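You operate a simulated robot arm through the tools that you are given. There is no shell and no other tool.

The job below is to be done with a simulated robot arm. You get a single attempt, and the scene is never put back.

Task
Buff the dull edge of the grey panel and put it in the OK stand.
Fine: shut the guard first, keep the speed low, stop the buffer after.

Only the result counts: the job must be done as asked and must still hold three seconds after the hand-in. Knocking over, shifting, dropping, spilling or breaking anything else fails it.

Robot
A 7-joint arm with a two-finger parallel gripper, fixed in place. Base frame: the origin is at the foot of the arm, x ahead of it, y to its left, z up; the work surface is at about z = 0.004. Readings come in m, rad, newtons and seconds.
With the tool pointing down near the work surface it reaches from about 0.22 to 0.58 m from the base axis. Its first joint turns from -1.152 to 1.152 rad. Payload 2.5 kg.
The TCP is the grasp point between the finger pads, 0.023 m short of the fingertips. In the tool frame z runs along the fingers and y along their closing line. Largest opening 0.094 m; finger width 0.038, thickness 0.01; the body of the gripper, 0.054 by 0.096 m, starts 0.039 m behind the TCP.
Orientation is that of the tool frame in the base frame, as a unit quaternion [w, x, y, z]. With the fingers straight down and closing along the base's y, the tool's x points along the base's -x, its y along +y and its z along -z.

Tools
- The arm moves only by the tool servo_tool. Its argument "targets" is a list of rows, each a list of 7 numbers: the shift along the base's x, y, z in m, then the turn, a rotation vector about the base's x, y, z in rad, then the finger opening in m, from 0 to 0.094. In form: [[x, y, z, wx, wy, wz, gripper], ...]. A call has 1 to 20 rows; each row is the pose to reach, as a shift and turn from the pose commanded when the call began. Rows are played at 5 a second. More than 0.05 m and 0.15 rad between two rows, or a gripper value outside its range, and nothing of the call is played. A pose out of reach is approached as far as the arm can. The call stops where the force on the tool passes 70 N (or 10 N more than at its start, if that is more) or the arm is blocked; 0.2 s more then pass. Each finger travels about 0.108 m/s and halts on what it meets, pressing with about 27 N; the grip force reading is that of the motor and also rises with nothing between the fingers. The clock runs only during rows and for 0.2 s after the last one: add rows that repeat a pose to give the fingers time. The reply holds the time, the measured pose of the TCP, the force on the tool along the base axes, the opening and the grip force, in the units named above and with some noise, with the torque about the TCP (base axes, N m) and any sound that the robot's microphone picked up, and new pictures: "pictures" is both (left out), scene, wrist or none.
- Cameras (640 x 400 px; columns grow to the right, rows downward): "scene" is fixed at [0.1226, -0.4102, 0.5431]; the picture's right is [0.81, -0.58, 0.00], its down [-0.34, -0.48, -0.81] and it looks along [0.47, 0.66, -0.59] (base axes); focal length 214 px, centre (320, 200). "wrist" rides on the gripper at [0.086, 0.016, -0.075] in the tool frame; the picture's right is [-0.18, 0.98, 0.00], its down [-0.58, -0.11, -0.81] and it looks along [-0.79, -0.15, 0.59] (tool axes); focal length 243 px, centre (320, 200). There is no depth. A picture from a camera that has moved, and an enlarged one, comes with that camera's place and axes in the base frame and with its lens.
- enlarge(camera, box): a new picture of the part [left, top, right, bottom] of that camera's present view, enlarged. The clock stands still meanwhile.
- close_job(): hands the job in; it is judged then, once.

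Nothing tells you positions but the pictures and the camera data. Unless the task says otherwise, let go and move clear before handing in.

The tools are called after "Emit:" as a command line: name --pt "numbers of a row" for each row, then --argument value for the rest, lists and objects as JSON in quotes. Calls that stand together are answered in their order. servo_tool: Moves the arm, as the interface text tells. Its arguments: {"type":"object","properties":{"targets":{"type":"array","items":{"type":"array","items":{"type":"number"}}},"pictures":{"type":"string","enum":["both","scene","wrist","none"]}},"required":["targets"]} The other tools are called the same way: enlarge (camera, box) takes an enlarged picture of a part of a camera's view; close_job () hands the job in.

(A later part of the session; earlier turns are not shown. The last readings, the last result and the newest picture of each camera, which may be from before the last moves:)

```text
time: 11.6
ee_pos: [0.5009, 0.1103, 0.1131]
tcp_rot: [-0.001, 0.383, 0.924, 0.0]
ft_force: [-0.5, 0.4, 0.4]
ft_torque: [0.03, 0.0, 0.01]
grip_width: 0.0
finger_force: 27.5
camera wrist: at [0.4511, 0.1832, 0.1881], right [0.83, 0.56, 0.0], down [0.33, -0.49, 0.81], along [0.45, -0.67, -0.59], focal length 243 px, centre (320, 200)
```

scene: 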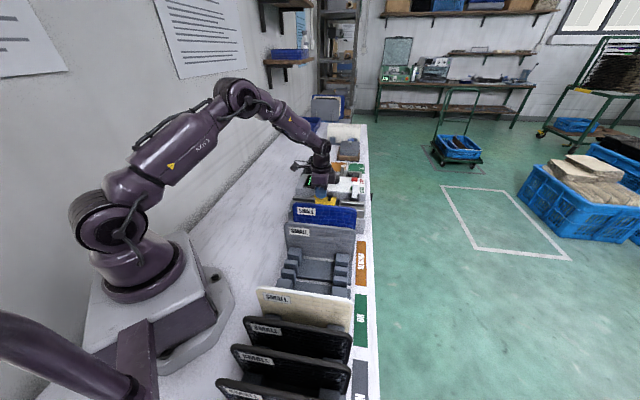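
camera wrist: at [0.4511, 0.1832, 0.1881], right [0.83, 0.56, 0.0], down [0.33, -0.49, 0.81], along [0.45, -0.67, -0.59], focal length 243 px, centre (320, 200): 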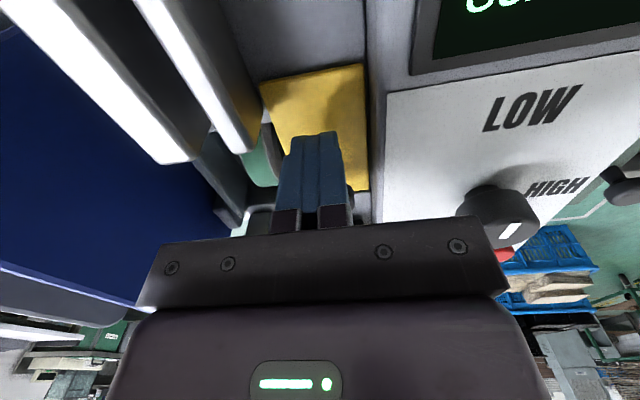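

The guard plate is sliding with the fingers and the force is small. I'll keep pushing in small steps until it meets its stop.

Emit:
servo_tool --pt "0.006 -0.006 0 0 0 0 0" --pt "0.012 -0.012 0 0 0 0 0" --pt "0.018 -0.018 0 0 0 0 0" --pt "0.024 -0.024 0 0 0 0 0" --pt "0.028 -0.028 0 0 0 0 0"

Emit:
enlarge --camera "scene" --box '[285, 150, 385, 220]'

```text
time: 12.7
ee_pos: [0.5155, 0.0988, 0.1104]
tcp_rot: [-0.02, 0.378, 0.926, 0.002]
ft_force: [-7.1, 4.9, 1.6]
ft_torque: [-0.06, 0.15, -0.05]
grip_width: 0.0002
finger_force: 26.5
stopped in row 5: the force on the tool passed its limit at 74 N (the readings are from after the stop); the commanded pose is now the measured one
camera wrist: at [0.4675, 0.1692, 0.1878], right [0.82, 0.57, -0.02], down [0.37, -0.5, 0.78], along [0.44, -0.65, -0.62], focal length 243 px, centre (320, 200)
```

scene: 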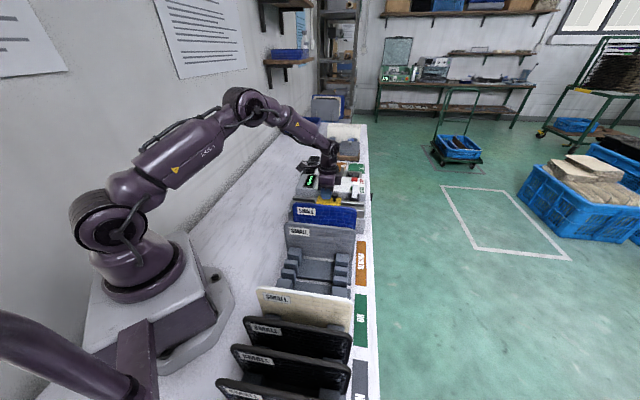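
wrist: 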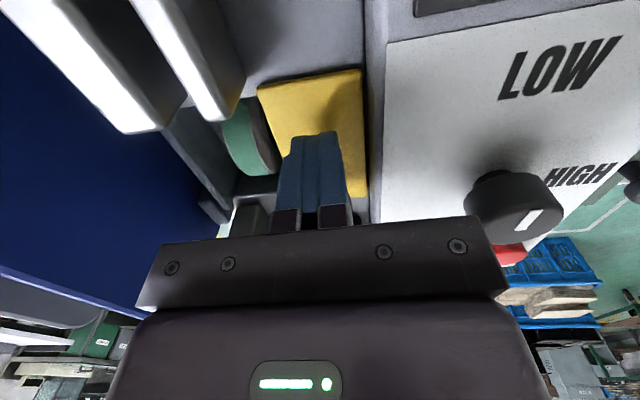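

```text
5.71 times, centred on (335, 185) of scene
camera zoom: at [0.1226, -0.4102, 0.5431], right [0.81, -0.58, 0.0], down [-0.34, -0.48, -0.81], along [0.47, 0.66, -0.59], focal length 1226 px, centre (234, 286)
```

zoom: 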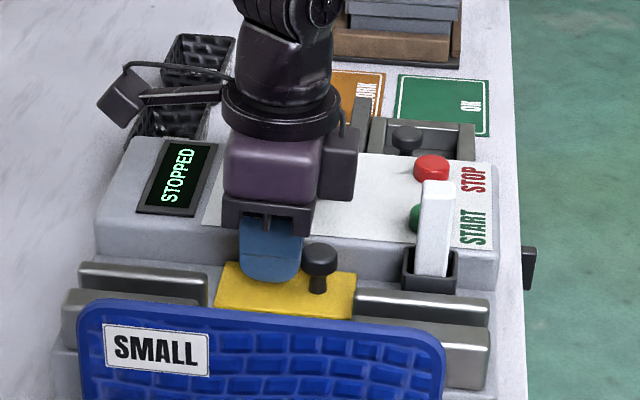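

The guard is shut and the screen now reads "STOPPED". I'll back off, raise, and tilt the closed fingers outward to hover over the START button at about (0.621, 0.067, 0.103).

Emit:
servo_tool --pt "-0.014 0.014 0.002 -0.019 -0.035 -0.01 0" --pt "-0.014 0.014 0.045 -0.019 -0.035 -0.01 0" --pt "-0.014 0.014 0.09 -0.019 -0.035 -0.01 0" --pt "-0.014 0.014 0.13 -0.019 -0.035 -0.01 0" --pt "0.01 0.004 0.13 -0.118 -0.134 -0.01 0" --pt "0.035 -0.006 0.13 -0.217 -0.233 -0.01 0" --pt "0.06 -0.016 0.13 -0.316 -0.332 -0.01 0" --pt "0.085 -0.026 0.13 -0.415 -0.431 -0.01 0" --pt "0.1055 -0.032 0.12 -0.51 -0.53 -0.01 0" --pt "0.1055 -0.032 0.1 -0.51 -0.53 -0.01 0" --pt "0.1055 -0.032 0.1 -0.51 -0.53 -0.01 0"

Emit:
enlarge --camera "scene" --box '[285, 140, 385, 220]'

```text
time: 15.1
ee_pos: [0.6226, 0.0659, 0.2105]
tcp_rot: [0.319, 0.362, 0.866, -0.131]
ft_force: [-0.4, -0.4, 0.3]
ft_torque: [0.01, -0.04, 0.02]
grip_width: 0.0
finger_force: 27.5
camera wrist: at [0.5538, 0.1581, 0.2115], right [0.8, 0.59, 0.12], down [-0.13, -0.02, 0.99], along [0.59, -0.81, 0.06], focal length 243 px, centre (320, 200)
```

scene: 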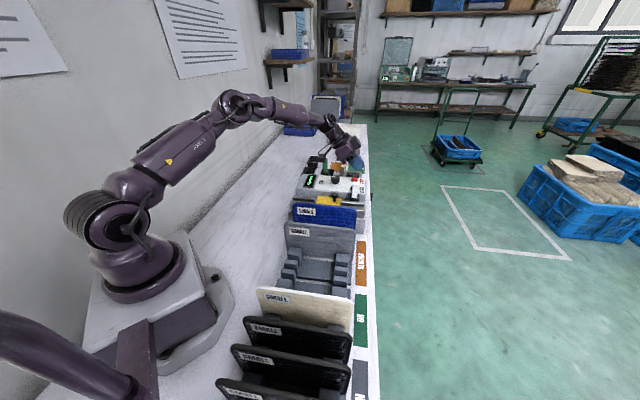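
wrist: 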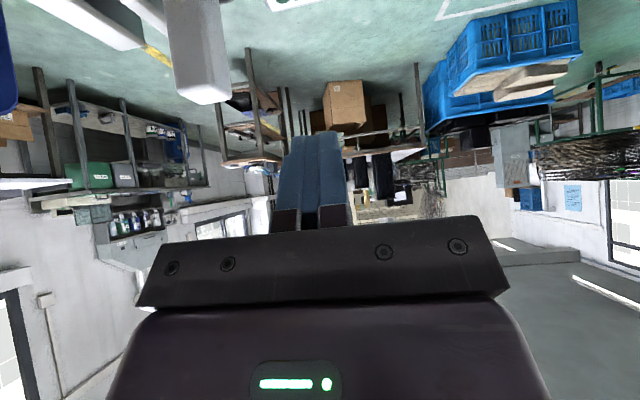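

```text
5.00 times, centred on (335, 180) of scene
camera zoom: at [0.1226, -0.4102, 0.5431], right [0.81, -0.58, 0.0], down [-0.34, -0.48, -0.81], along [0.47, 0.66, -0.59], focal length 1072 px, centre (245, 300)
```

zoom: 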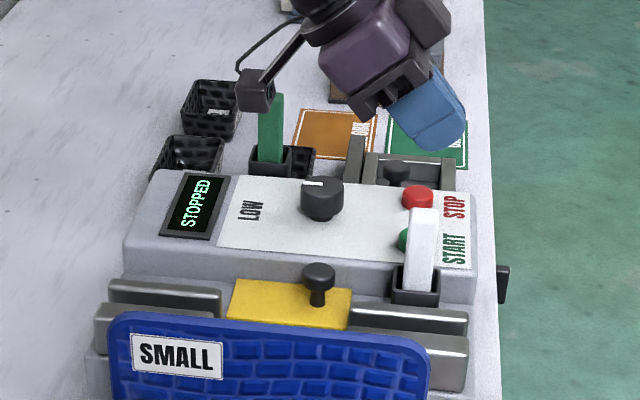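

The tilted fingertips hover above START and the screen still shows STOPPED. I'll lower onto the button slowly.

Emit:
servo_tool --pt "0 0 -0.03 0 0 0 0" --pt "0 0 -0.055 0 0 0 0" --pt "0 0 -0.068 0 0 0 0" --pt "0 0 -0.074 0 0 0 0" --pt "0 0 -0.078 0 0 0 0"

Emit:
enlarge --camera "scene" --box '[285, 140, 385, 220]'

```text
time: 16.3
ee_pos: [0.6238, 0.0642, 0.1346]
tcp_rot: [0.321, 0.361, 0.866, -0.129]
ft_force: [-3.3, -1.5, 15.3]
ft_torque: [-0.01, 0.1, -0.01]
grip_width: 0.0
finger_force: 27.1
heard: click
camera wrist: at [0.5542, 0.1571, 0.1354], right [0.8, 0.59, 0.13], down [-0.14, -0.02, 0.99], along [0.59, -0.81, 0.06], focal length 243 px, centre (320, 200)
```

scene: 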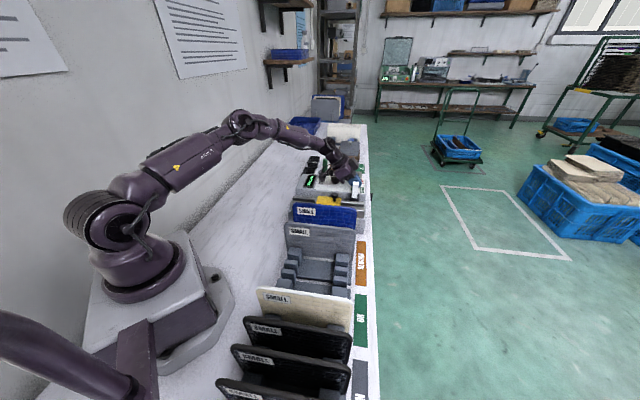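
wrist: 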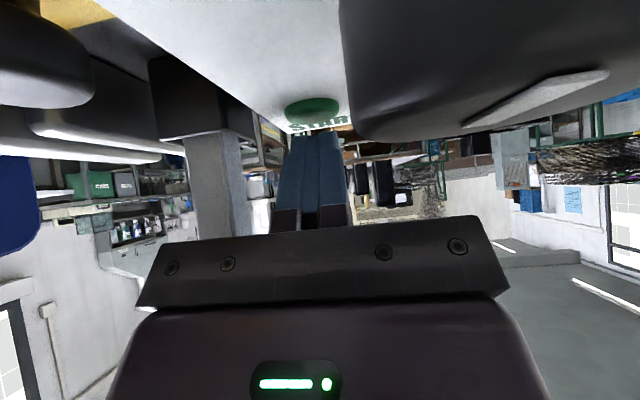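

```text
5.00 times, centred on (335, 180) of scene
camera zoom: at [0.1225, -0.4102, 0.5431], right [0.81, -0.58, 0.0], down [-0.34, -0.48, -0.81], along [0.47, 0.66, -0.59], focal length 1072 px, centre (245, 300)
```

zoom: 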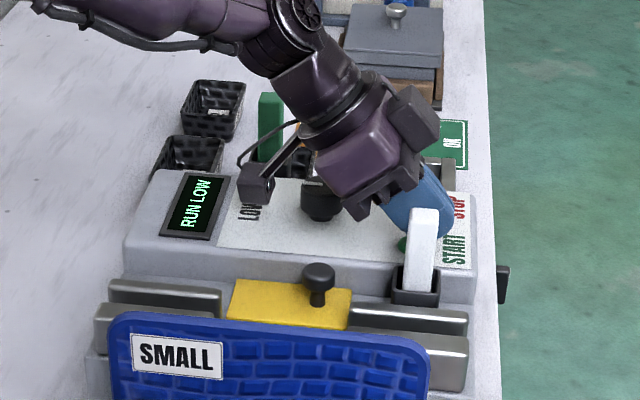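

The buffer is running: screen shows "RUN LOW" after a click. I'll rise straight up, straighten the tool and move above the grey panel's centre with the fingers open.

Emit:
servo_tool --pt "0 0 0.042 0 0 0 0" --pt "0 0 0.084 0 0 0 0" --pt "0 0 0.125 0 0 0 0" --pt "-0.043 -0.021 0.125 0.082 0.084 0.001 0.02" --pt "-0.086 -0.042 0.125 0.165 0.168 0.001 0.04" --pt "-0.129 -0.063 0.125 0.247 0.252 0.002 0.06" --pt "-0.171 -0.084 0.125 0.329 0.336 0.003 0.08" --pt "-0.214 -0.105 0.125 0.412 0.42 0.003 0.094" --pt "-0.257 -0.126 0.125 0.494 0.5045 0.004 0.094" --pt "-0.257 -0.126 0.125 0.494 0.5045 0.004 0.094"

Emit:
enlarge --camera "wrist" --box '[160, 0, 500, 212]'

Emit:
enlarge --camera "scene" --box '[260, 140, 400, 310]'

```text
time: 18.5
ee_pos: [0.3645, -0.062, 0.2573]
tcp_rot: [-0.003, 0.382, 0.924, -0.001]
ft_force: [-0.8, -0.5, -0.3]
ft_torque: [-0.02, -0.02, 0.0]
grip_width: 0.0941
finger_force: 0.0
camera wrist: at [0.3152, 0.0108, 0.332], right [0.82, 0.57, -0.01], down [0.34, -0.49, 0.8], along [0.45, -0.66, -0.6], focal length 243 px, centre (320, 200)
```

scene: 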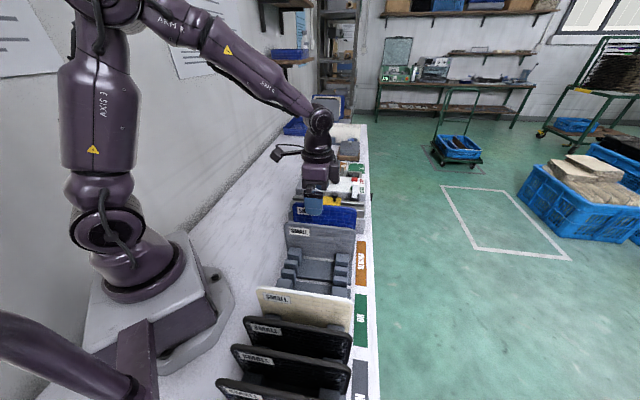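
wrist: 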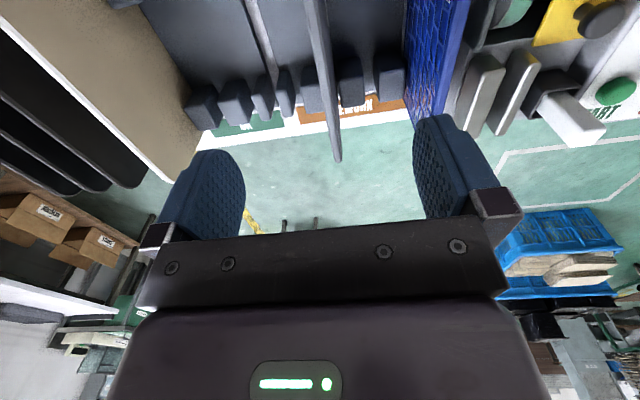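

```text
1.88 times, centred on (330, 106) of wrist
camera zoom: at [0.3152, 0.0108, 0.332], right [0.82, 0.57, -0.01], down [0.34, -0.49, 0.8], along [0.45, -0.66, -0.6], focal length 457 px, centre (301, 377)
```

zoom: 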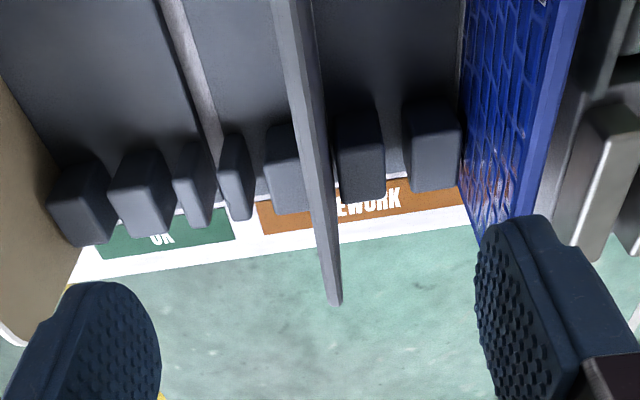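

```text
2.35 times, centred on (330, 225) of scene
camera zoom: at [0.1225, -0.4102, 0.5431], right [0.81, -0.58, 0.0], down [-0.34, -0.48, -0.81], along [0.47, 0.66, -0.59], focal length 505 px, centre (296, 141)
```

zoom: 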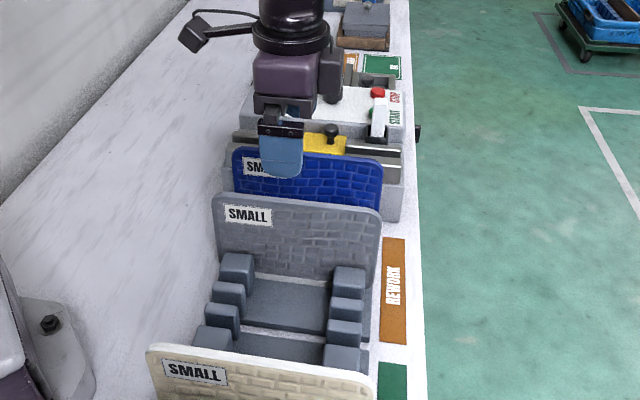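

The grey panel is centred between the open fingers, with grip centre at about n=0.302, s=0.214. I'll descend around its top edge.

Emit:
servo_tool --pt "0.0005 0.0005 -0.04 0.006 0.0 0 0.094" --pt "0.0005 0.0005 -0.08 0.006 0.0 0 0.094" --pt "0.0005 0.0005 -0.11 0.006 0 0 0.094" --pt "0.0005 0.0005 -0.13 0.006 0 0 0.094" --pt "0.0005 0.0005 -0.14 0.006 0 0 0.094" --pt "0.0005 0.0005 -0.14 0.006 0 0 0.094"

Emit:
enlarge --camera "scene" --box '[270, 170, 380, 270]'

```text
time: 19.9
ee_pos: [0.365, -0.06, 0.1167]
tcp_rot: [-0.005, 0.382, 0.924, 0.001]
ft_force: [-0.3, 0.6, 0.7]
ft_torque: [0.0, 0.0, 0.0]
grip_width: 0.0942
finger_force: 0.0
camera wrist: at [0.3158, 0.0121, 0.1922], right [0.82, 0.57, 0.0], down [0.34, -0.49, 0.8], along [0.45, -0.66, -0.6], focal length 243 px, centre (320, 200)
```

scene: 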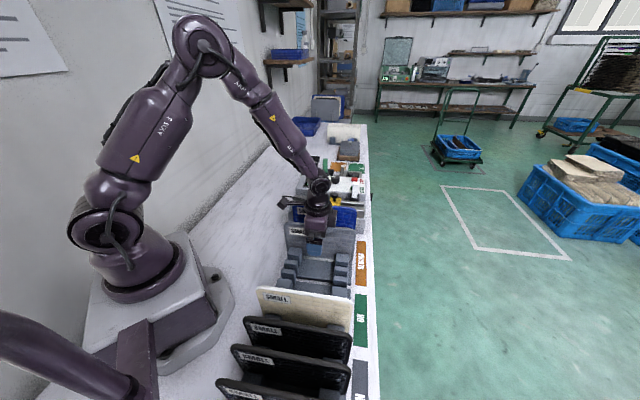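
wrist: 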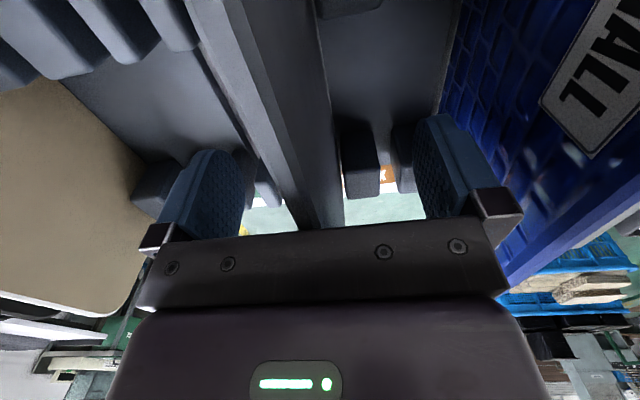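

```text
4.00 times, centred on (325, 220) of scene
camera zoom: at [0.1226, -0.4102, 0.5431], right [0.81, -0.58, 0.0], down [-0.34, -0.48, -0.81], along [0.47, 0.66, -0.59], focal length 858 px, centre (300, 120)
```

zoom: 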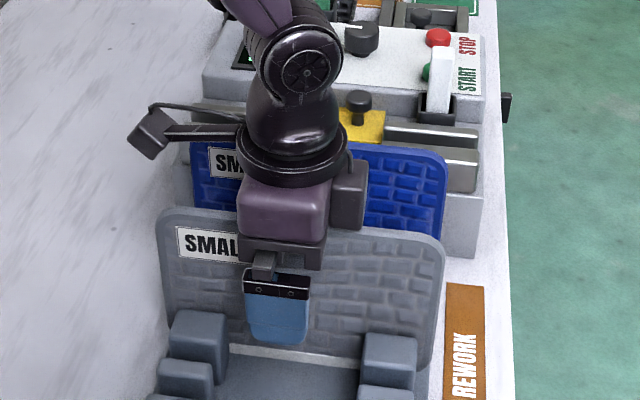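

The fingers straddle the panel's top. I'll close them now.

Emit:
servo_tool --pt "0 0 0 0 0 0 0.06" --pt "0 0 0 0 0 0 0.04" --pt "0 0 0 0 0 0 0.02" --pt "0 0 0 0 0 0 0.0" --pt "0 0 0 0 0 0 0.0" --pt "0 0 0 0 0 0 0.0" --pictures "wrist"

```text
time: 21.3
ee_pos: [0.3648, -0.0609, 0.1171]
tcp_rot: [-0.004, 0.383, 0.924, 0.0]
ft_force: [0.2, 0.0, 0.3]
ft_torque: [-0.03, 0.02, 0.02]
grip_width: 0.0078
finger_force: 27.3
camera wrist: at [0.3158, 0.0121, 0.1925], right [0.82, 0.57, 0.0], down [0.34, -0.49, 0.8], along [0.45, -0.66, -0.6], focal length 243 px, centre (320, 200)
```

wrist: 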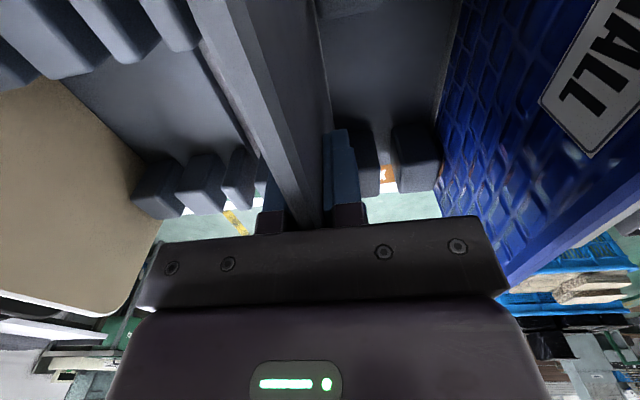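

The panel is gripped (8 mm thick). I'll lift it straight up to see its bottom edge.

Emit:
servo_tool --pt "0 0 0.02 0 0 0 0.0" --pt "0 0 0.05 0 0 0 0.0" --pt "0 0 0.09 0 0 0 0.0" --pt "0 0 0.13 0 0 0 0.0" --pt "0 0 0.165 0 0 0 0" --pt "0 0 0.165 0 0 0 0"

Emit:
enlarge --camera "scene" --box '[270, 130, 380, 250]'

Emit:
enlarge --camera "wrist" --box '[180, 0, 460, 220]'

```text
time: 22.7
ee_pos: [0.3636, -0.0628, 0.2827]
tcp_rot: [-0.004, 0.383, 0.924, 0.001]
ft_force: [-0.3, 0.2, -0.2]
ft_torque: [0.02, 0.0, 0.01]
grip_width: 0.0078
finger_force: 27.1
camera wrist: at [0.3145, 0.0096, 0.3576], right [0.82, 0.57, 0.0], down [0.34, -0.49, 0.8], along [0.45, -0.66, -0.6], focal length 243 px, centre (320, 200)
```

scene: 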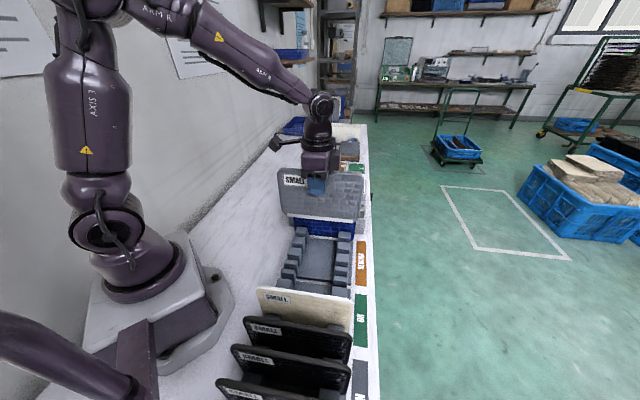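
wrist: 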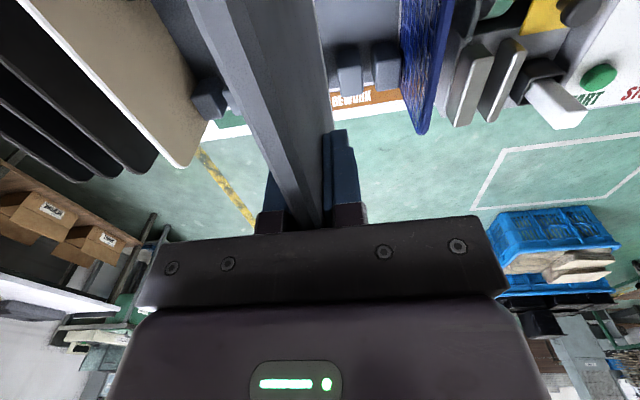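

```text
3.33 times, centred on (325, 190) of scene
camera zoom: at [0.1226, -0.4102, 0.5431], right [0.81, -0.58, 0.0], down [-0.34, -0.48, -0.81], along [0.47, 0.66, -0.59], focal length 715 px, centre (303, 233)
```

zoom: 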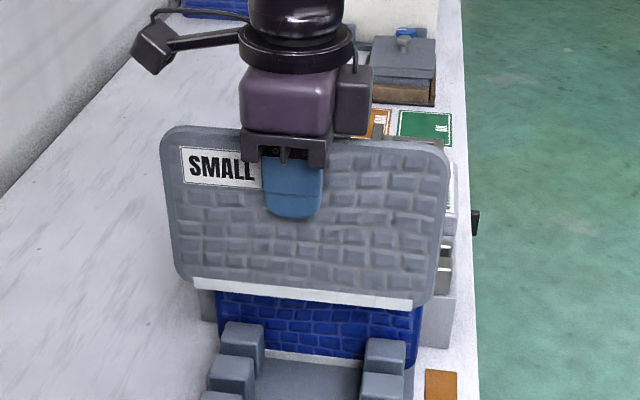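

```text
1.82 times, centred on (320, 110) of wrist
camera zoom: at [0.3145, 0.0096, 0.3576], right [0.82, 0.57, 0.0], down [0.34, -0.49, 0.8], along [0.45, -0.66, -0.6], focal length 441 px, centre (320, 364)
```

zoom: 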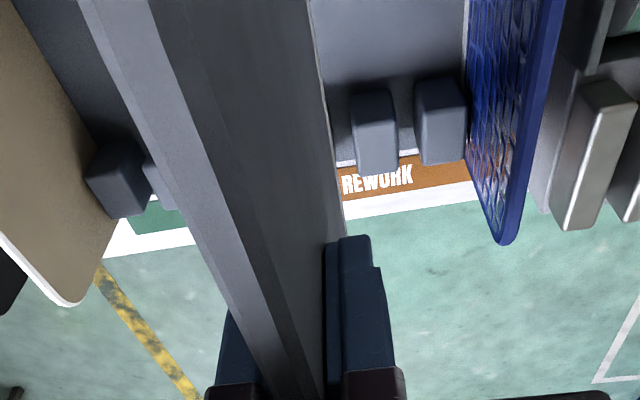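

The lifted panel shows a white chalky strip along its bottom edge and nowhere else, so that is the dull edge and it already faces down. I'll carry the panel along the bench to hover over the buffer slot.

Emit:
servo_tool --pt "0.023 0.023 0.0 0 0 0 0.0" --pt "0.046 0.046 0.0 0 0 0 0.0" --pt "0.069 0.069 0.0 0 0 0 0.0" --pt "0.092 0.092 0.0 0 0 0 0.0" --pt "0.115 0.115 0.0 0 0 0 0" --pt "0.115 0.115 0.0 0 0 0 0" --pt "0.115 0.115 0.0 0 0 0 0"

Emit:
enlarge --camera "scene" --box '[280, 110, 390, 230]'

Emit:
enlarge --camera "wrist" --box '[180, 0, 460, 220]'

```text
time: 24.3
ee_pos: [0.48, 0.0526, 0.2835]
tcp_rot: [-0.004, 0.383, 0.924, 0.001]
ft_force: [0.0, -0.2, -0.3]
ft_torque: [-0.04, 0.04, -0.01]
grip_width: 0.0078
finger_force: 26.8
camera wrist: at [0.4307, 0.1246, 0.3596], right [0.82, 0.57, 0.0], down [0.34, -0.49, 0.8], along [0.45, -0.66, -0.6], focal length 243 px, centre (320, 200)
```

scene: 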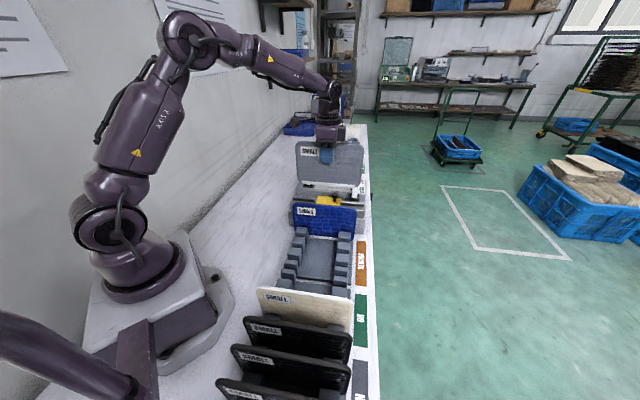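
wrist: 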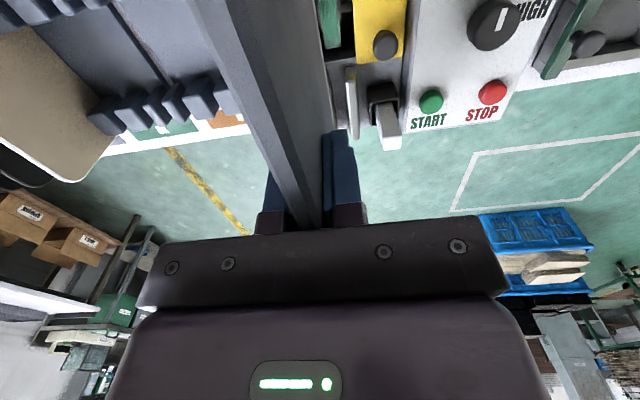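

```text
3.33 times, centred on (335, 170) of scene
camera zoom: at [0.1226, -0.4102, 0.5431], right [0.81, -0.58, 0.0], down [-0.34, -0.48, -0.81], along [0.47, 0.66, -0.59], focal length 715 px, centre (270, 300)
```

zoom: 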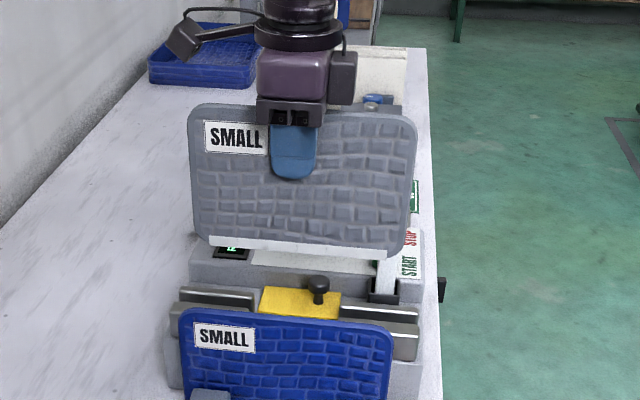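

```text
1.82 times, centred on (320, 110) of wrist
camera zoom: at [0.4307, 0.1246, 0.3596], right [0.82, 0.57, 0.0], down [0.34, -0.49, 0.8], along [0.45, -0.66, -0.6], focal length 441 px, centre (320, 364)
```

zoom: 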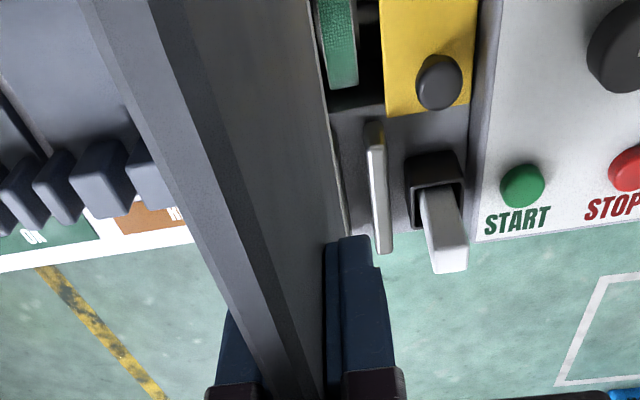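

The panel hovers just in front of the slot line; I estimate the slot centre at s≈0.385. I'll zoom on the rails to refine this before lowering.

Emit:
enlarge --camera "scene" --box '[330, 195, 370, 220]'

Emit:
enlarge --camera "scene" --box '[288, 190, 328, 215]'

Emit:
enlarge --camera "wrist" --box '[310, 0, 390, 110]'

```text
16.00 times, centred on (350, 208) of scene
camera zoom: at [0.1226, -0.4102, 0.5431], right [0.81, -0.58, 0.0], down [-0.34, -0.48, -0.81], along [0.47, 0.66, -0.59], focal length 3432 px, centre (-160, 80)
```

zoom: 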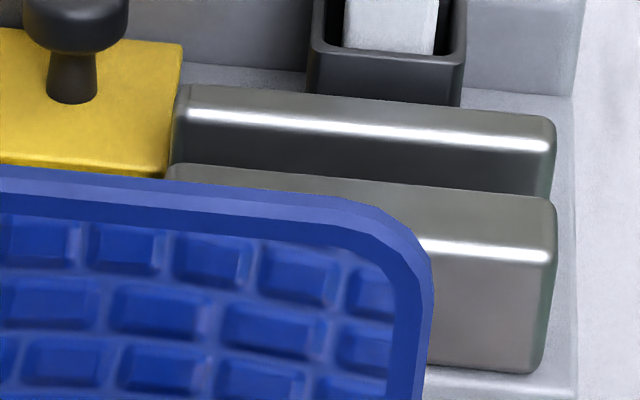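

```text
16.00 times, centred on (308, 202) of scene
camera zoom: at [0.1226, -0.4102, 0.5431], right [0.81, -0.58, 0.0], down [-0.34, -0.48, -0.81], along [0.47, 0.66, -0.59], focal length 3432 px, centre (512, 160)
```

zoom: 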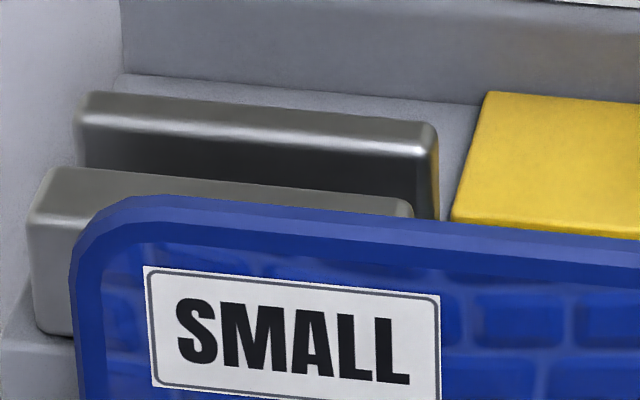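

```text
3.64 times, centred on (350, 55) of wrist
camera zoom: at [0.4307, 0.1246, 0.3596], right [0.82, 0.57, 0.0], down [0.34, -0.49, 0.8], along [0.45, -0.66, -0.6], focal length 882 px, centre (211, 727)
```

zoom: 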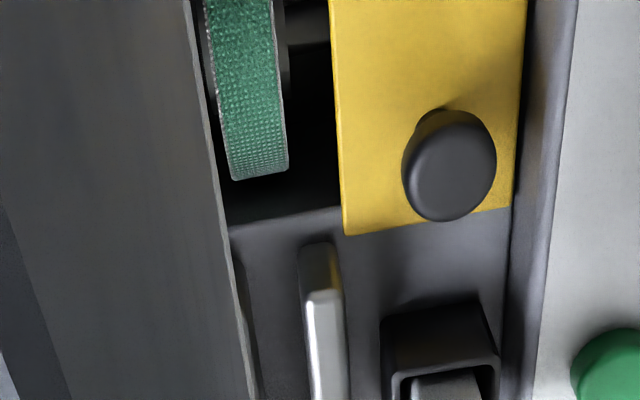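

I refine the rails: top at z≈0.102, slot between s≈0.378 and 0.396, wheel centred at s≈0.385. I'll shift 9 mm along the bench and lower the panel to just above the slot.

Emit:
servo_tool --pt "0.0066 0.0066 0.0 0 0 0 0.0" --pt "0.0066 0.0066 -0.03 0 0 0 0.0" --pt "0.0066 0.0066 -0.055 0 0 0 0.0" --pt "0.0066 0.0066 -0.068 0 0 0 0.0" --pt "0.0066 0.0066 -0.068 0 0 0 0"

Emit:
enlarge --camera "scene" --box '[285, 150, 385, 225]'

Emit:
enlarge --camera "wrist" --box '[200, 0, 460, 220]'

Emit:
enlarge --camera "scene" --box '[335, 185, 375, 215]'

Emit:
enlarge --camera "scene" --box '[285, 185, 325, 210]'

```text
time: 25.5
ee_pos: [0.4872, 0.06, 0.2133]
tcp_rot: [-0.005, 0.382, 0.924, 0.001]
ft_force: [0.2, 0.2, -0.2]
ft_torque: [0.0, -0.01, -0.02]
grip_width: 0.0078
finger_force: 26.8
camera wrist: at [0.4374, 0.1331, 0.2886], right [0.82, 0.57, 0.0], down [0.34, -0.49, 0.8], along [0.45, -0.66, -0.6], focal length 243 px, centre (320, 200)
```

scene: 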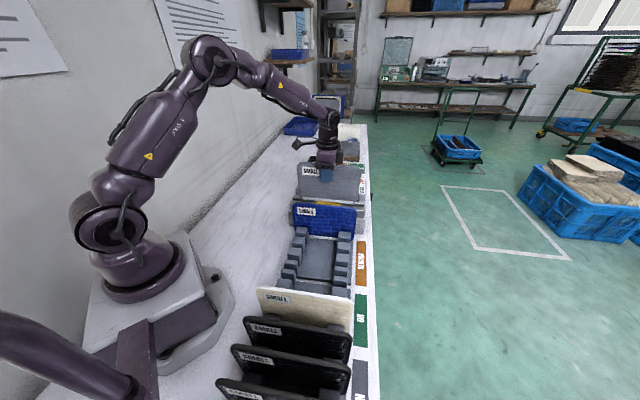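
wrist: 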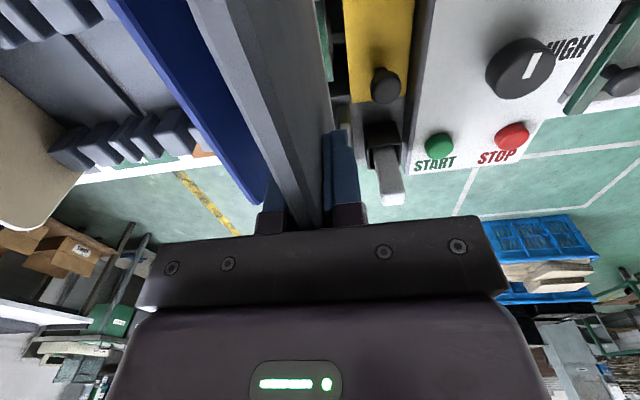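

```text
5.33 times, centred on (335, 188) of scene
camera zoom: at [0.1226, -0.4102, 0.5431], right [0.81, -0.58, 0.0], down [-0.34, -0.48, -0.81], along [0.47, 0.66, -0.59], focal length 1144 px, centre (240, 267)
```

zoom: 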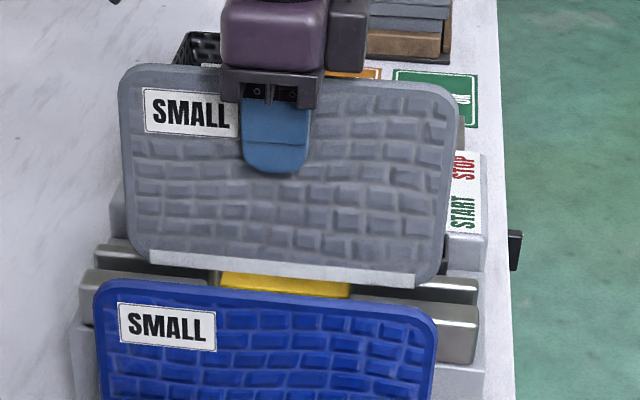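

```text
1.82 times, centred on (330, 110) of wrist
camera zoom: at [0.4374, 0.1331, 0.2886], right [0.82, 0.57, 0.0], down [0.34, -0.49, 0.8], along [0.45, -0.66, -0.6], focal length 441 px, centre (302, 364)
```

zoom: 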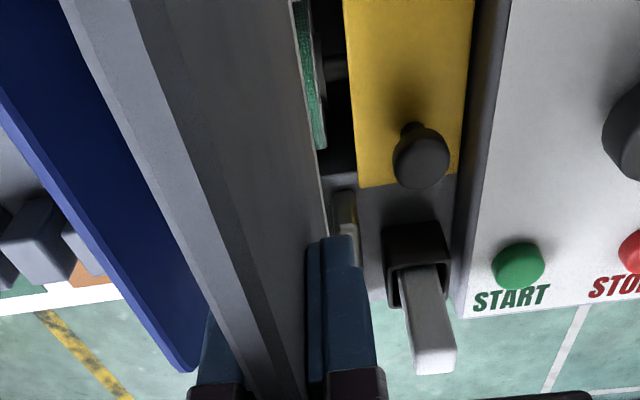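

```text
13.33 times, centred on (355, 200) of scene
camera zoom: at [0.1226, -0.4102, 0.5431], right [0.81, -0.58, 0.0], down [-0.34, -0.48, -0.81], along [0.47, 0.66, -0.59], focal length 2860 px, centre (-147, 200)
```

zoom: 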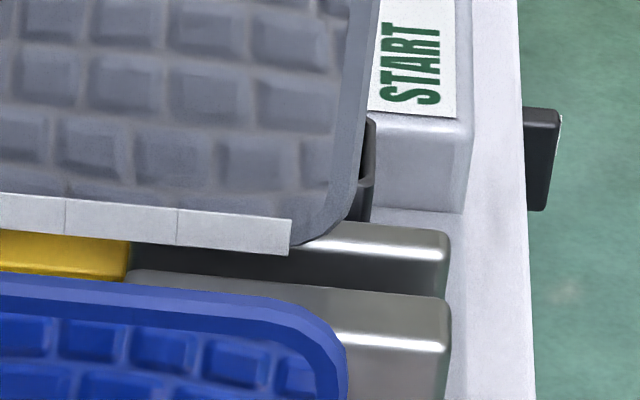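

```text
16.00 times, centred on (305, 198) of scene
camera zoom: at [0.1226, -0.4102, 0.5431], right [0.81, -0.58, 0.0], down [-0.34, -0.48, -0.81], along [0.47, 0.66, -0.59], focal length 3432 px, centre (560, 240)
```

zoom: 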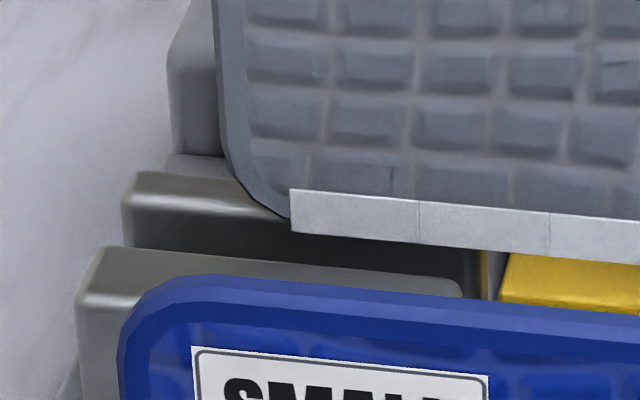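

The panel's bottom lines up over the slot. The dull strip is divided into segments, so I'll probably have to slide the panel along the wheel to buff its full length. I'll lower it into the slot now.

Emit:
servo_tool --pt "-0.0003 -0.0003 -0.004 0 0 0 0.0" --pt "-0.0003 -0.0003 -0.008 0 0 0 0.0" --pt "-0.0003 -0.0003 -0.012 0 0 0 0.0" --pt "-0.0003 -0.0003 -0.015 0 0 0 0.0" --pictures "scene"

Emit:
enlarge --camera "scene" --box '[285, 150, 385, 225]'

```text
time: 26.5
ee_pos: [0.4871, 0.0601, 0.1985]
tcp_rot: [-0.005, 0.383, 0.924, 0.001]
ft_force: [0.4, 0.5, -1.2]
ft_torque: [-0.03, 0.02, -0.01]
grip_width: 0.0077
finger_force: 26.7
```

scene: 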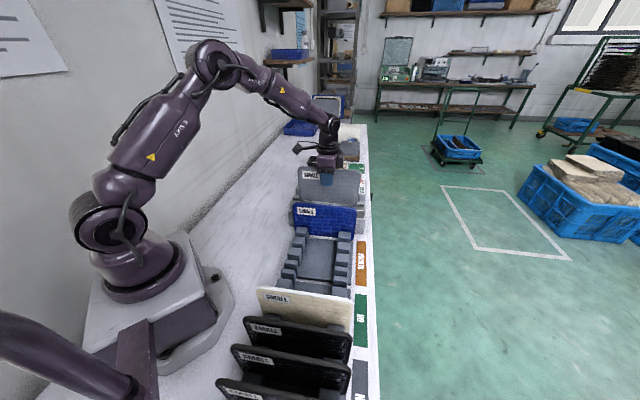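

```text
5.33 times, centred on (335, 188) of scene
camera zoom: at [0.1226, -0.4102, 0.5431], right [0.81, -0.58, 0.0], down [-0.34, -0.48, -0.81], along [0.47, 0.66, -0.59], focal length 1144 px, centre (240, 267)
```

zoom: 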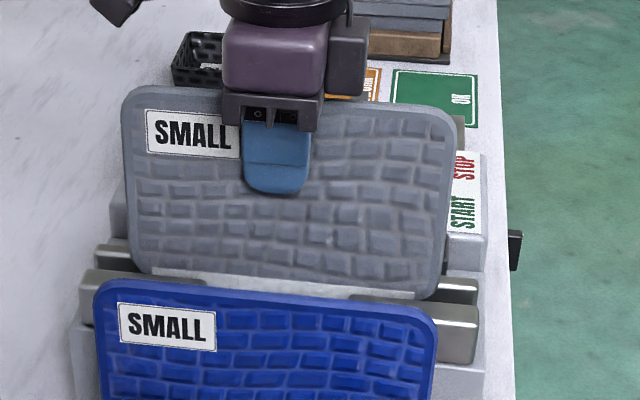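

The panel has entered the slot with no contact yet. I'll continue down slowly.

Emit:
servo_tool --pt "0 0 -0.003 0 0 0 0.0" --pt "0 0 -0.006 0 0 0 0.0" --pt "0 0 -0.009 0 0 0 0.0" --pt "0 0 -0.012 0 0 0 0.0" --pictures "none"

```text
time: 27.5
ee_pos: [0.4863, 0.06, 0.1871]
tcp_rot: [-0.005, 0.383, 0.924, 0.001]
ft_force: [0.8, 0.4, -0.4]
ft_torque: [0.01, -0.03, 0.01]
grip_width: 0.0079
finger_force: 27.0
```

Emit:
servo_tool --pt "0 0 -0.002 0 0 0 0.0" --pt "0 0 -0.004 0 0 0 0.0" --pt "0 0 -0.006 0 0 0 0.0" --pictures "wrist"

Emit:
enlarge --camera "wrist" --box '[240, 0, 420, 130]'

```text
time: 28.3
ee_pos: [0.4866, 0.061, 0.1815]
tcp_rot: [-0.005, 0.383, 0.924, 0.001]
ft_force: [-0.4, -0.6, -0.5]
ft_torque: [0.02, -0.02, 0.0]
grip_width: 0.0079
finger_force: 26.7
camera wrist: at [0.4376, 0.1326, 0.2568], right [0.82, 0.57, 0.0], down [0.34, -0.49, 0.8], along [0.45, -0.66, -0.6], focal length 243 px, centre (320, 200)
```

wrist: 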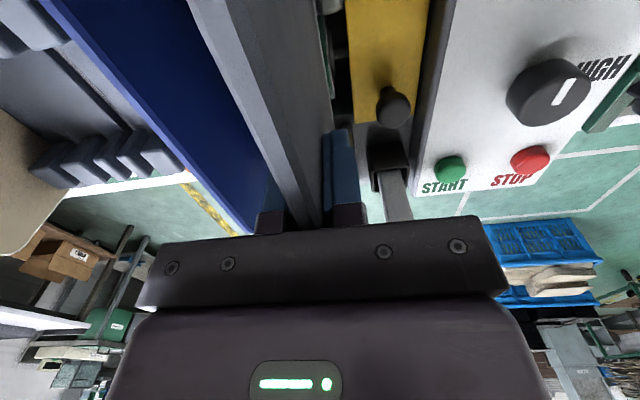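

```text
3.08 times, centred on (330, 65) of wrist
camera zoom: at [0.4376, 0.1326, 0.2568], right [0.82, 0.57, 0.0], down [0.34, -0.49, 0.8], along [0.45, -0.66, -0.6], focal length 746 px, centre (289, 615)
```

zoom: 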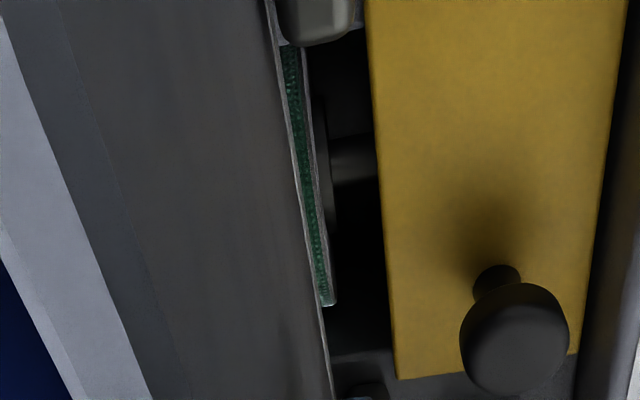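

The wheel is just beneath the panel's edge and still no contact. I'll keep lowering by small steps.

Emit:
servo_tool --pt "0 0 -0.002 0 0 0 0.0" --pt "0 0 -0.004 0 0 0 0.0" --pictures "none"

Emit:
servo_tool --pt "0 0 -0.0015 0 0 0 0.0" --pt "0 0 -0.003 0 0 0 0.0" --pictures "none"

```text
time: 28.9
ee_pos: [0.4867, 0.0602, 0.1755]
tcp_rot: [-0.004, 0.383, 0.924, 0.001]
ft_force: [0.0, -0.7, -0.7]
ft_torque: [-0.03, 0.01, 0.02]
grip_width: 0.0078
finger_force: 27.5
```

```text
time: 29.5
ee_pos: [0.4873, 0.0607, 0.176]
tcp_rot: [-0.004, 0.383, 0.924, 0.002]
ft_force: [-7.5, -0.2, 19.4]
ft_torque: [-0.29, 0.5, -0.03]
grip_width: 0.0077
finger_force: 27.1
```

Contact: about 19 N upward on the panel at TCP z≈0.176. I'll ease off slightly and listen and look for buffing.

Emit:
servo_tool --pt "0 0 0.0008 0 0 0 0.0" --pt "0 0 0.0008 0 0 0 0.0" --pt "0 0 0.0008 0 0 0 0.0"

Emit:
enlarge --camera "scene" --box '[285, 140, 385, 225]'

Emit:
enlarge --camera "wrist" --box '[240, 0, 420, 130]'

```text
time: 30.3
ee_pos: [0.4868, 0.0602, 0.176]
tcp_rot: [-0.003, 0.382, 0.924, 0.002]
ft_force: [-2.9, -1.1, 19.2]
ft_torque: [-0.34, 0.07, 0.02]
grip_width: 0.0076
finger_force: 27.3
camera wrist: at [0.4376, 0.1325, 0.2515], right [0.82, 0.57, 0.0], down [0.34, -0.49, 0.8], along [0.45, -0.66, -0.6], focal length 243 px, centre (320, 200)
```

scene: 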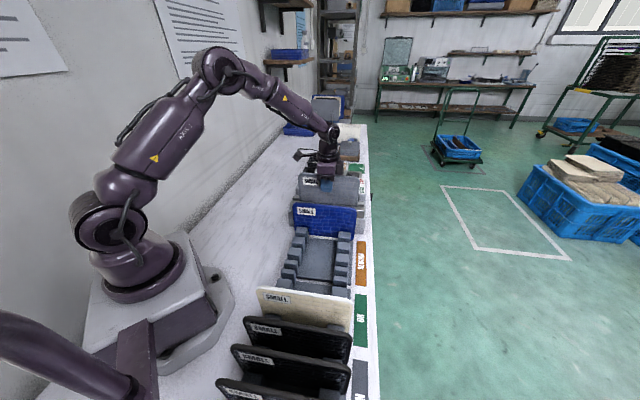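
wrist: 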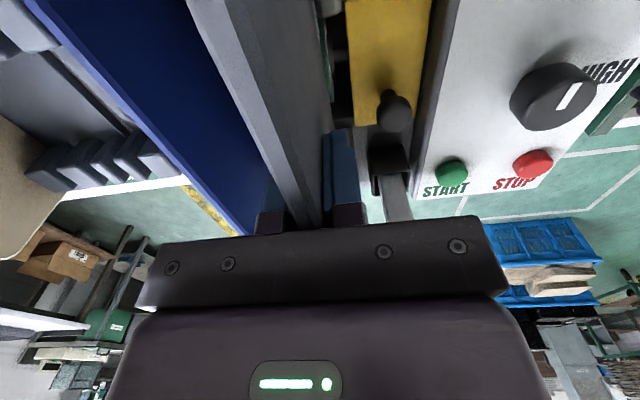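

```text
4.71 times, centred on (335, 182) of scene
camera zoom: at [0.1225, -0.4102, 0.5431], right [0.81, -0.58, 0.0], down [-0.34, -0.48, -0.81], along [0.47, 0.66, -0.59], focal length 1009 px, centre (249, 282)
```

zoom: 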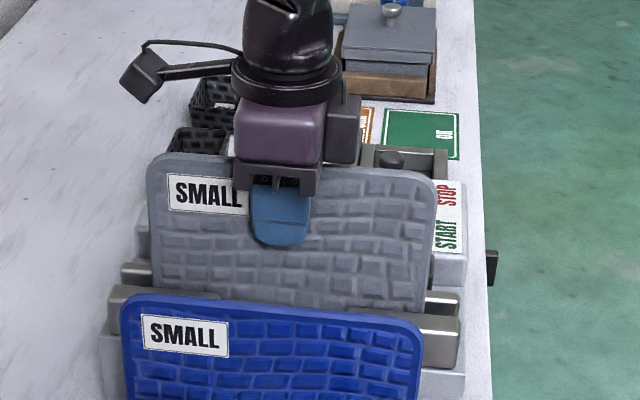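

```text
3.08 times, centred on (330, 65) of wrist
camera zoom: at [0.4376, 0.1325, 0.2515], right [0.82, 0.57, 0.0], down [0.34, -0.49, 0.8], along [0.45, -0.66, -0.6], focal length 746 px, centre (289, 615)
```

zoom: 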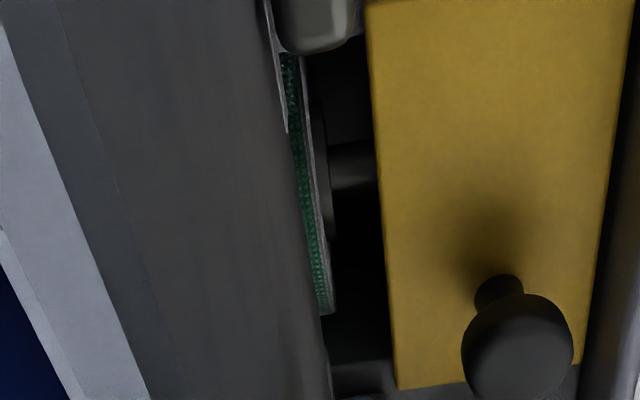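

A segment of the pale strip has vanished where the wheel touches, so buffing works section by section. I'll slide the panel slowly inward along the slot to treat the outer half of the strip.

Emit:
servo_tool --pt "-0.004 0.004 0.0003 0 0 0 0.0" --pt "-0.008 0.008 0.0003 0 0 0 0.0" --pt "-0.012 0.012 0.0003 0 0 0 0.0" --pt "-0.016 0.016 0.0003 0 0 0 0.0" --pt "-0.02 0.02 0.0003 0 0 0 0.0" --pt "-0.02 0.02 0.0003 0 0 0 0.0"

Emit:
enlarge --camera "wrist" --box '[240, 0, 420, 130]'

```text
time: 31.7
ee_pos: [0.466, 0.0792, 0.1761]
tcp_rot: [-0.004, 0.382, 0.924, 0.001]
ft_force: [4.5, -3.2, 12.6]
ft_torque: [-0.24, -0.36, -0.01]
grip_width: 0.0079
finger_force: 27.1
camera wrist: at [0.4168, 0.1522, 0.2512], right [0.82, 0.57, 0.0], down [0.34, -0.49, 0.8], along [0.45, -0.66, -0.6], focal length 243 px, centre (320, 200)
```

scene: 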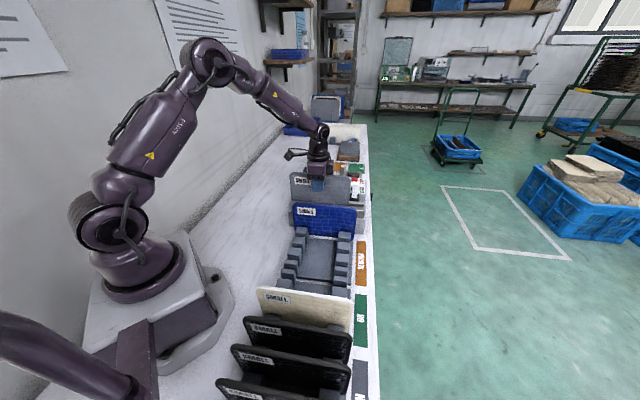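
wrist: 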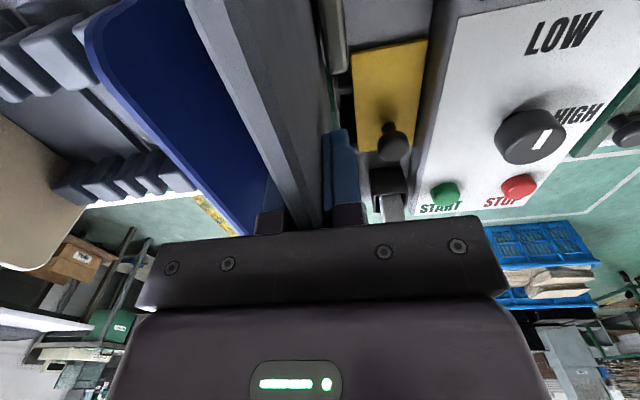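

```text
3.08 times, centred on (330, 65) of wrist
camera zoom: at [0.4168, 0.1522, 0.2512], right [0.82, 0.57, 0.0], down [0.34, -0.49, 0.8], along [0.45, -0.66, -0.6], focal length 746 px, centre (289, 615)
```

zoom: 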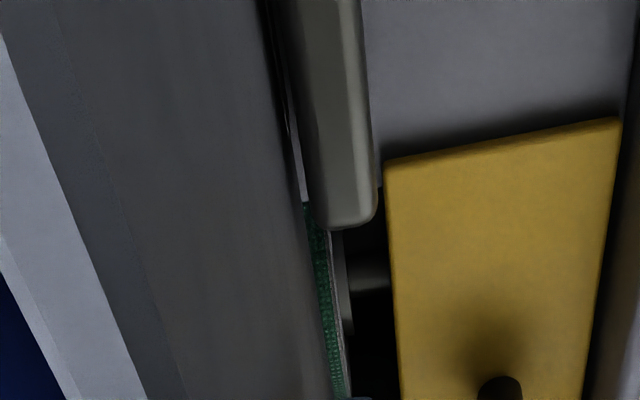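

Force is about 12 N and sliding is smooth. I'll continue inward to the outer end of the strip.

Emit:
servo_tool --pt "-0.004 0.004 0 0 0 0 0.0" --pt "-0.008 0.008 0 0 0 0 0.0" --pt "-0.012 0.012 0 0 0 0 0.0" --pt "-0.016 0.016 0 0 0 0 0.0" --pt "-0.02 0.02 0 0 0 0 0.0" --pt "-0.024 0.024 0 0 0 0 0" --pt "-0.028 0.028 0 0 0 0 0" --pt "-0.032 0.032 0 0 0 0 0" --pt "-0.036 0.036 0 0 0 0 0" --pt "-0.039 0.039 0 0 0 0 0" --pt "-0.039 0.039 0 0 0 0 0" --pt "-0.039 0.039 0 0 0 0 0"

Emit:
enlarge --camera "wrist" --box '[200, 0, 460, 220]'

Emit:
enlarge --camera "scene" --box '[275, 140, 385, 225]'

```text
time: 34.3
ee_pos: [0.4273, 0.119, 0.1759]
tcp_rot: [-0.004, 0.382, 0.924, 0.0]
ft_force: [2.1, -3.0, 10.1]
ft_torque: [-0.39, -0.42, -0.01]
grip_width: 0.008
finger_force: 27.0
camera wrist: at [0.3785, 0.192, 0.2511], right [0.82, 0.57, 0.0], down [0.34, -0.49, 0.8], along [0.45, -0.66, -0.6], focal length 243 px, centre (320, 200)
```

scene: 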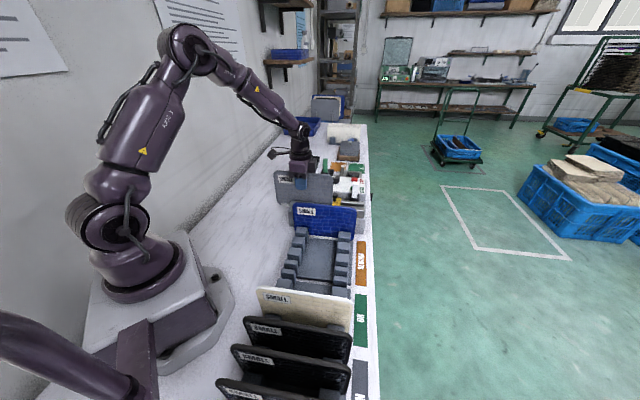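
wrist: 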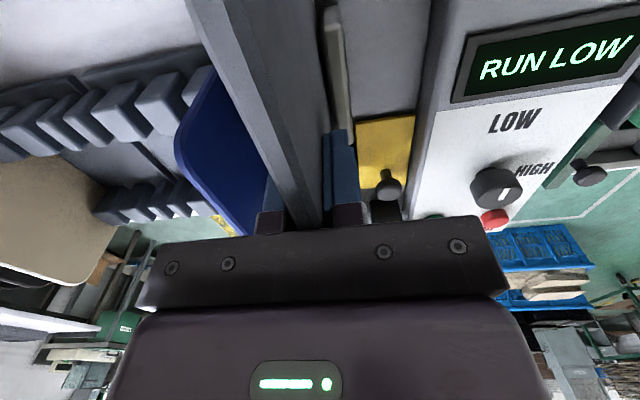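

```text
1.82 times, centred on (330, 110) of wrist
camera zoom: at [0.3785, 0.192, 0.2511], right [0.82, 0.57, 0.0], down [0.34, -0.49, 0.8], along [0.45, -0.66, -0.6], focal length 441 px, centre (302, 364)
```

zoom: 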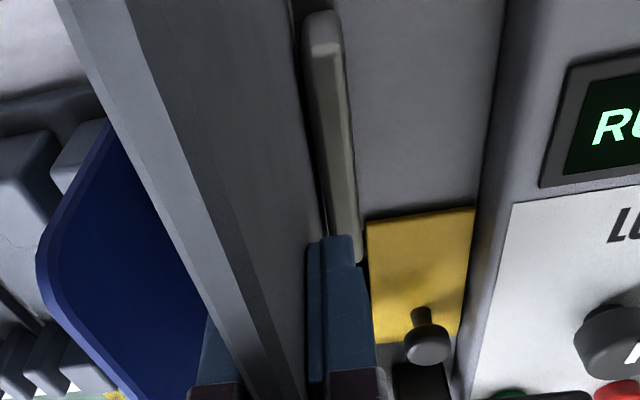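

```text
4.71 times, centred on (330, 182) of scene
camera zoom: at [0.1225, -0.4102, 0.5431], right [0.81, -0.58, 0.0], down [-0.34, -0.48, -0.81], along [0.47, 0.66, -0.59], focal length 1009 px, centre (273, 282)
```

zoom: 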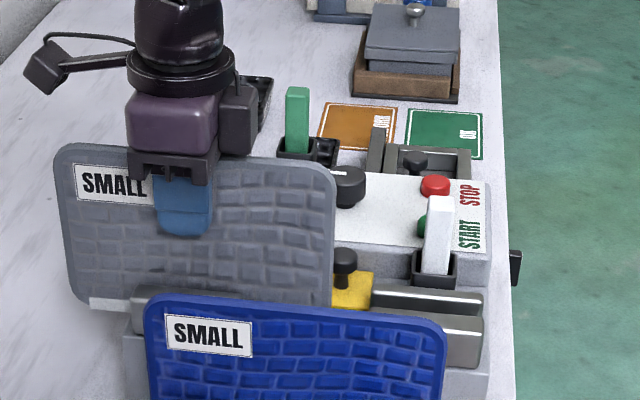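

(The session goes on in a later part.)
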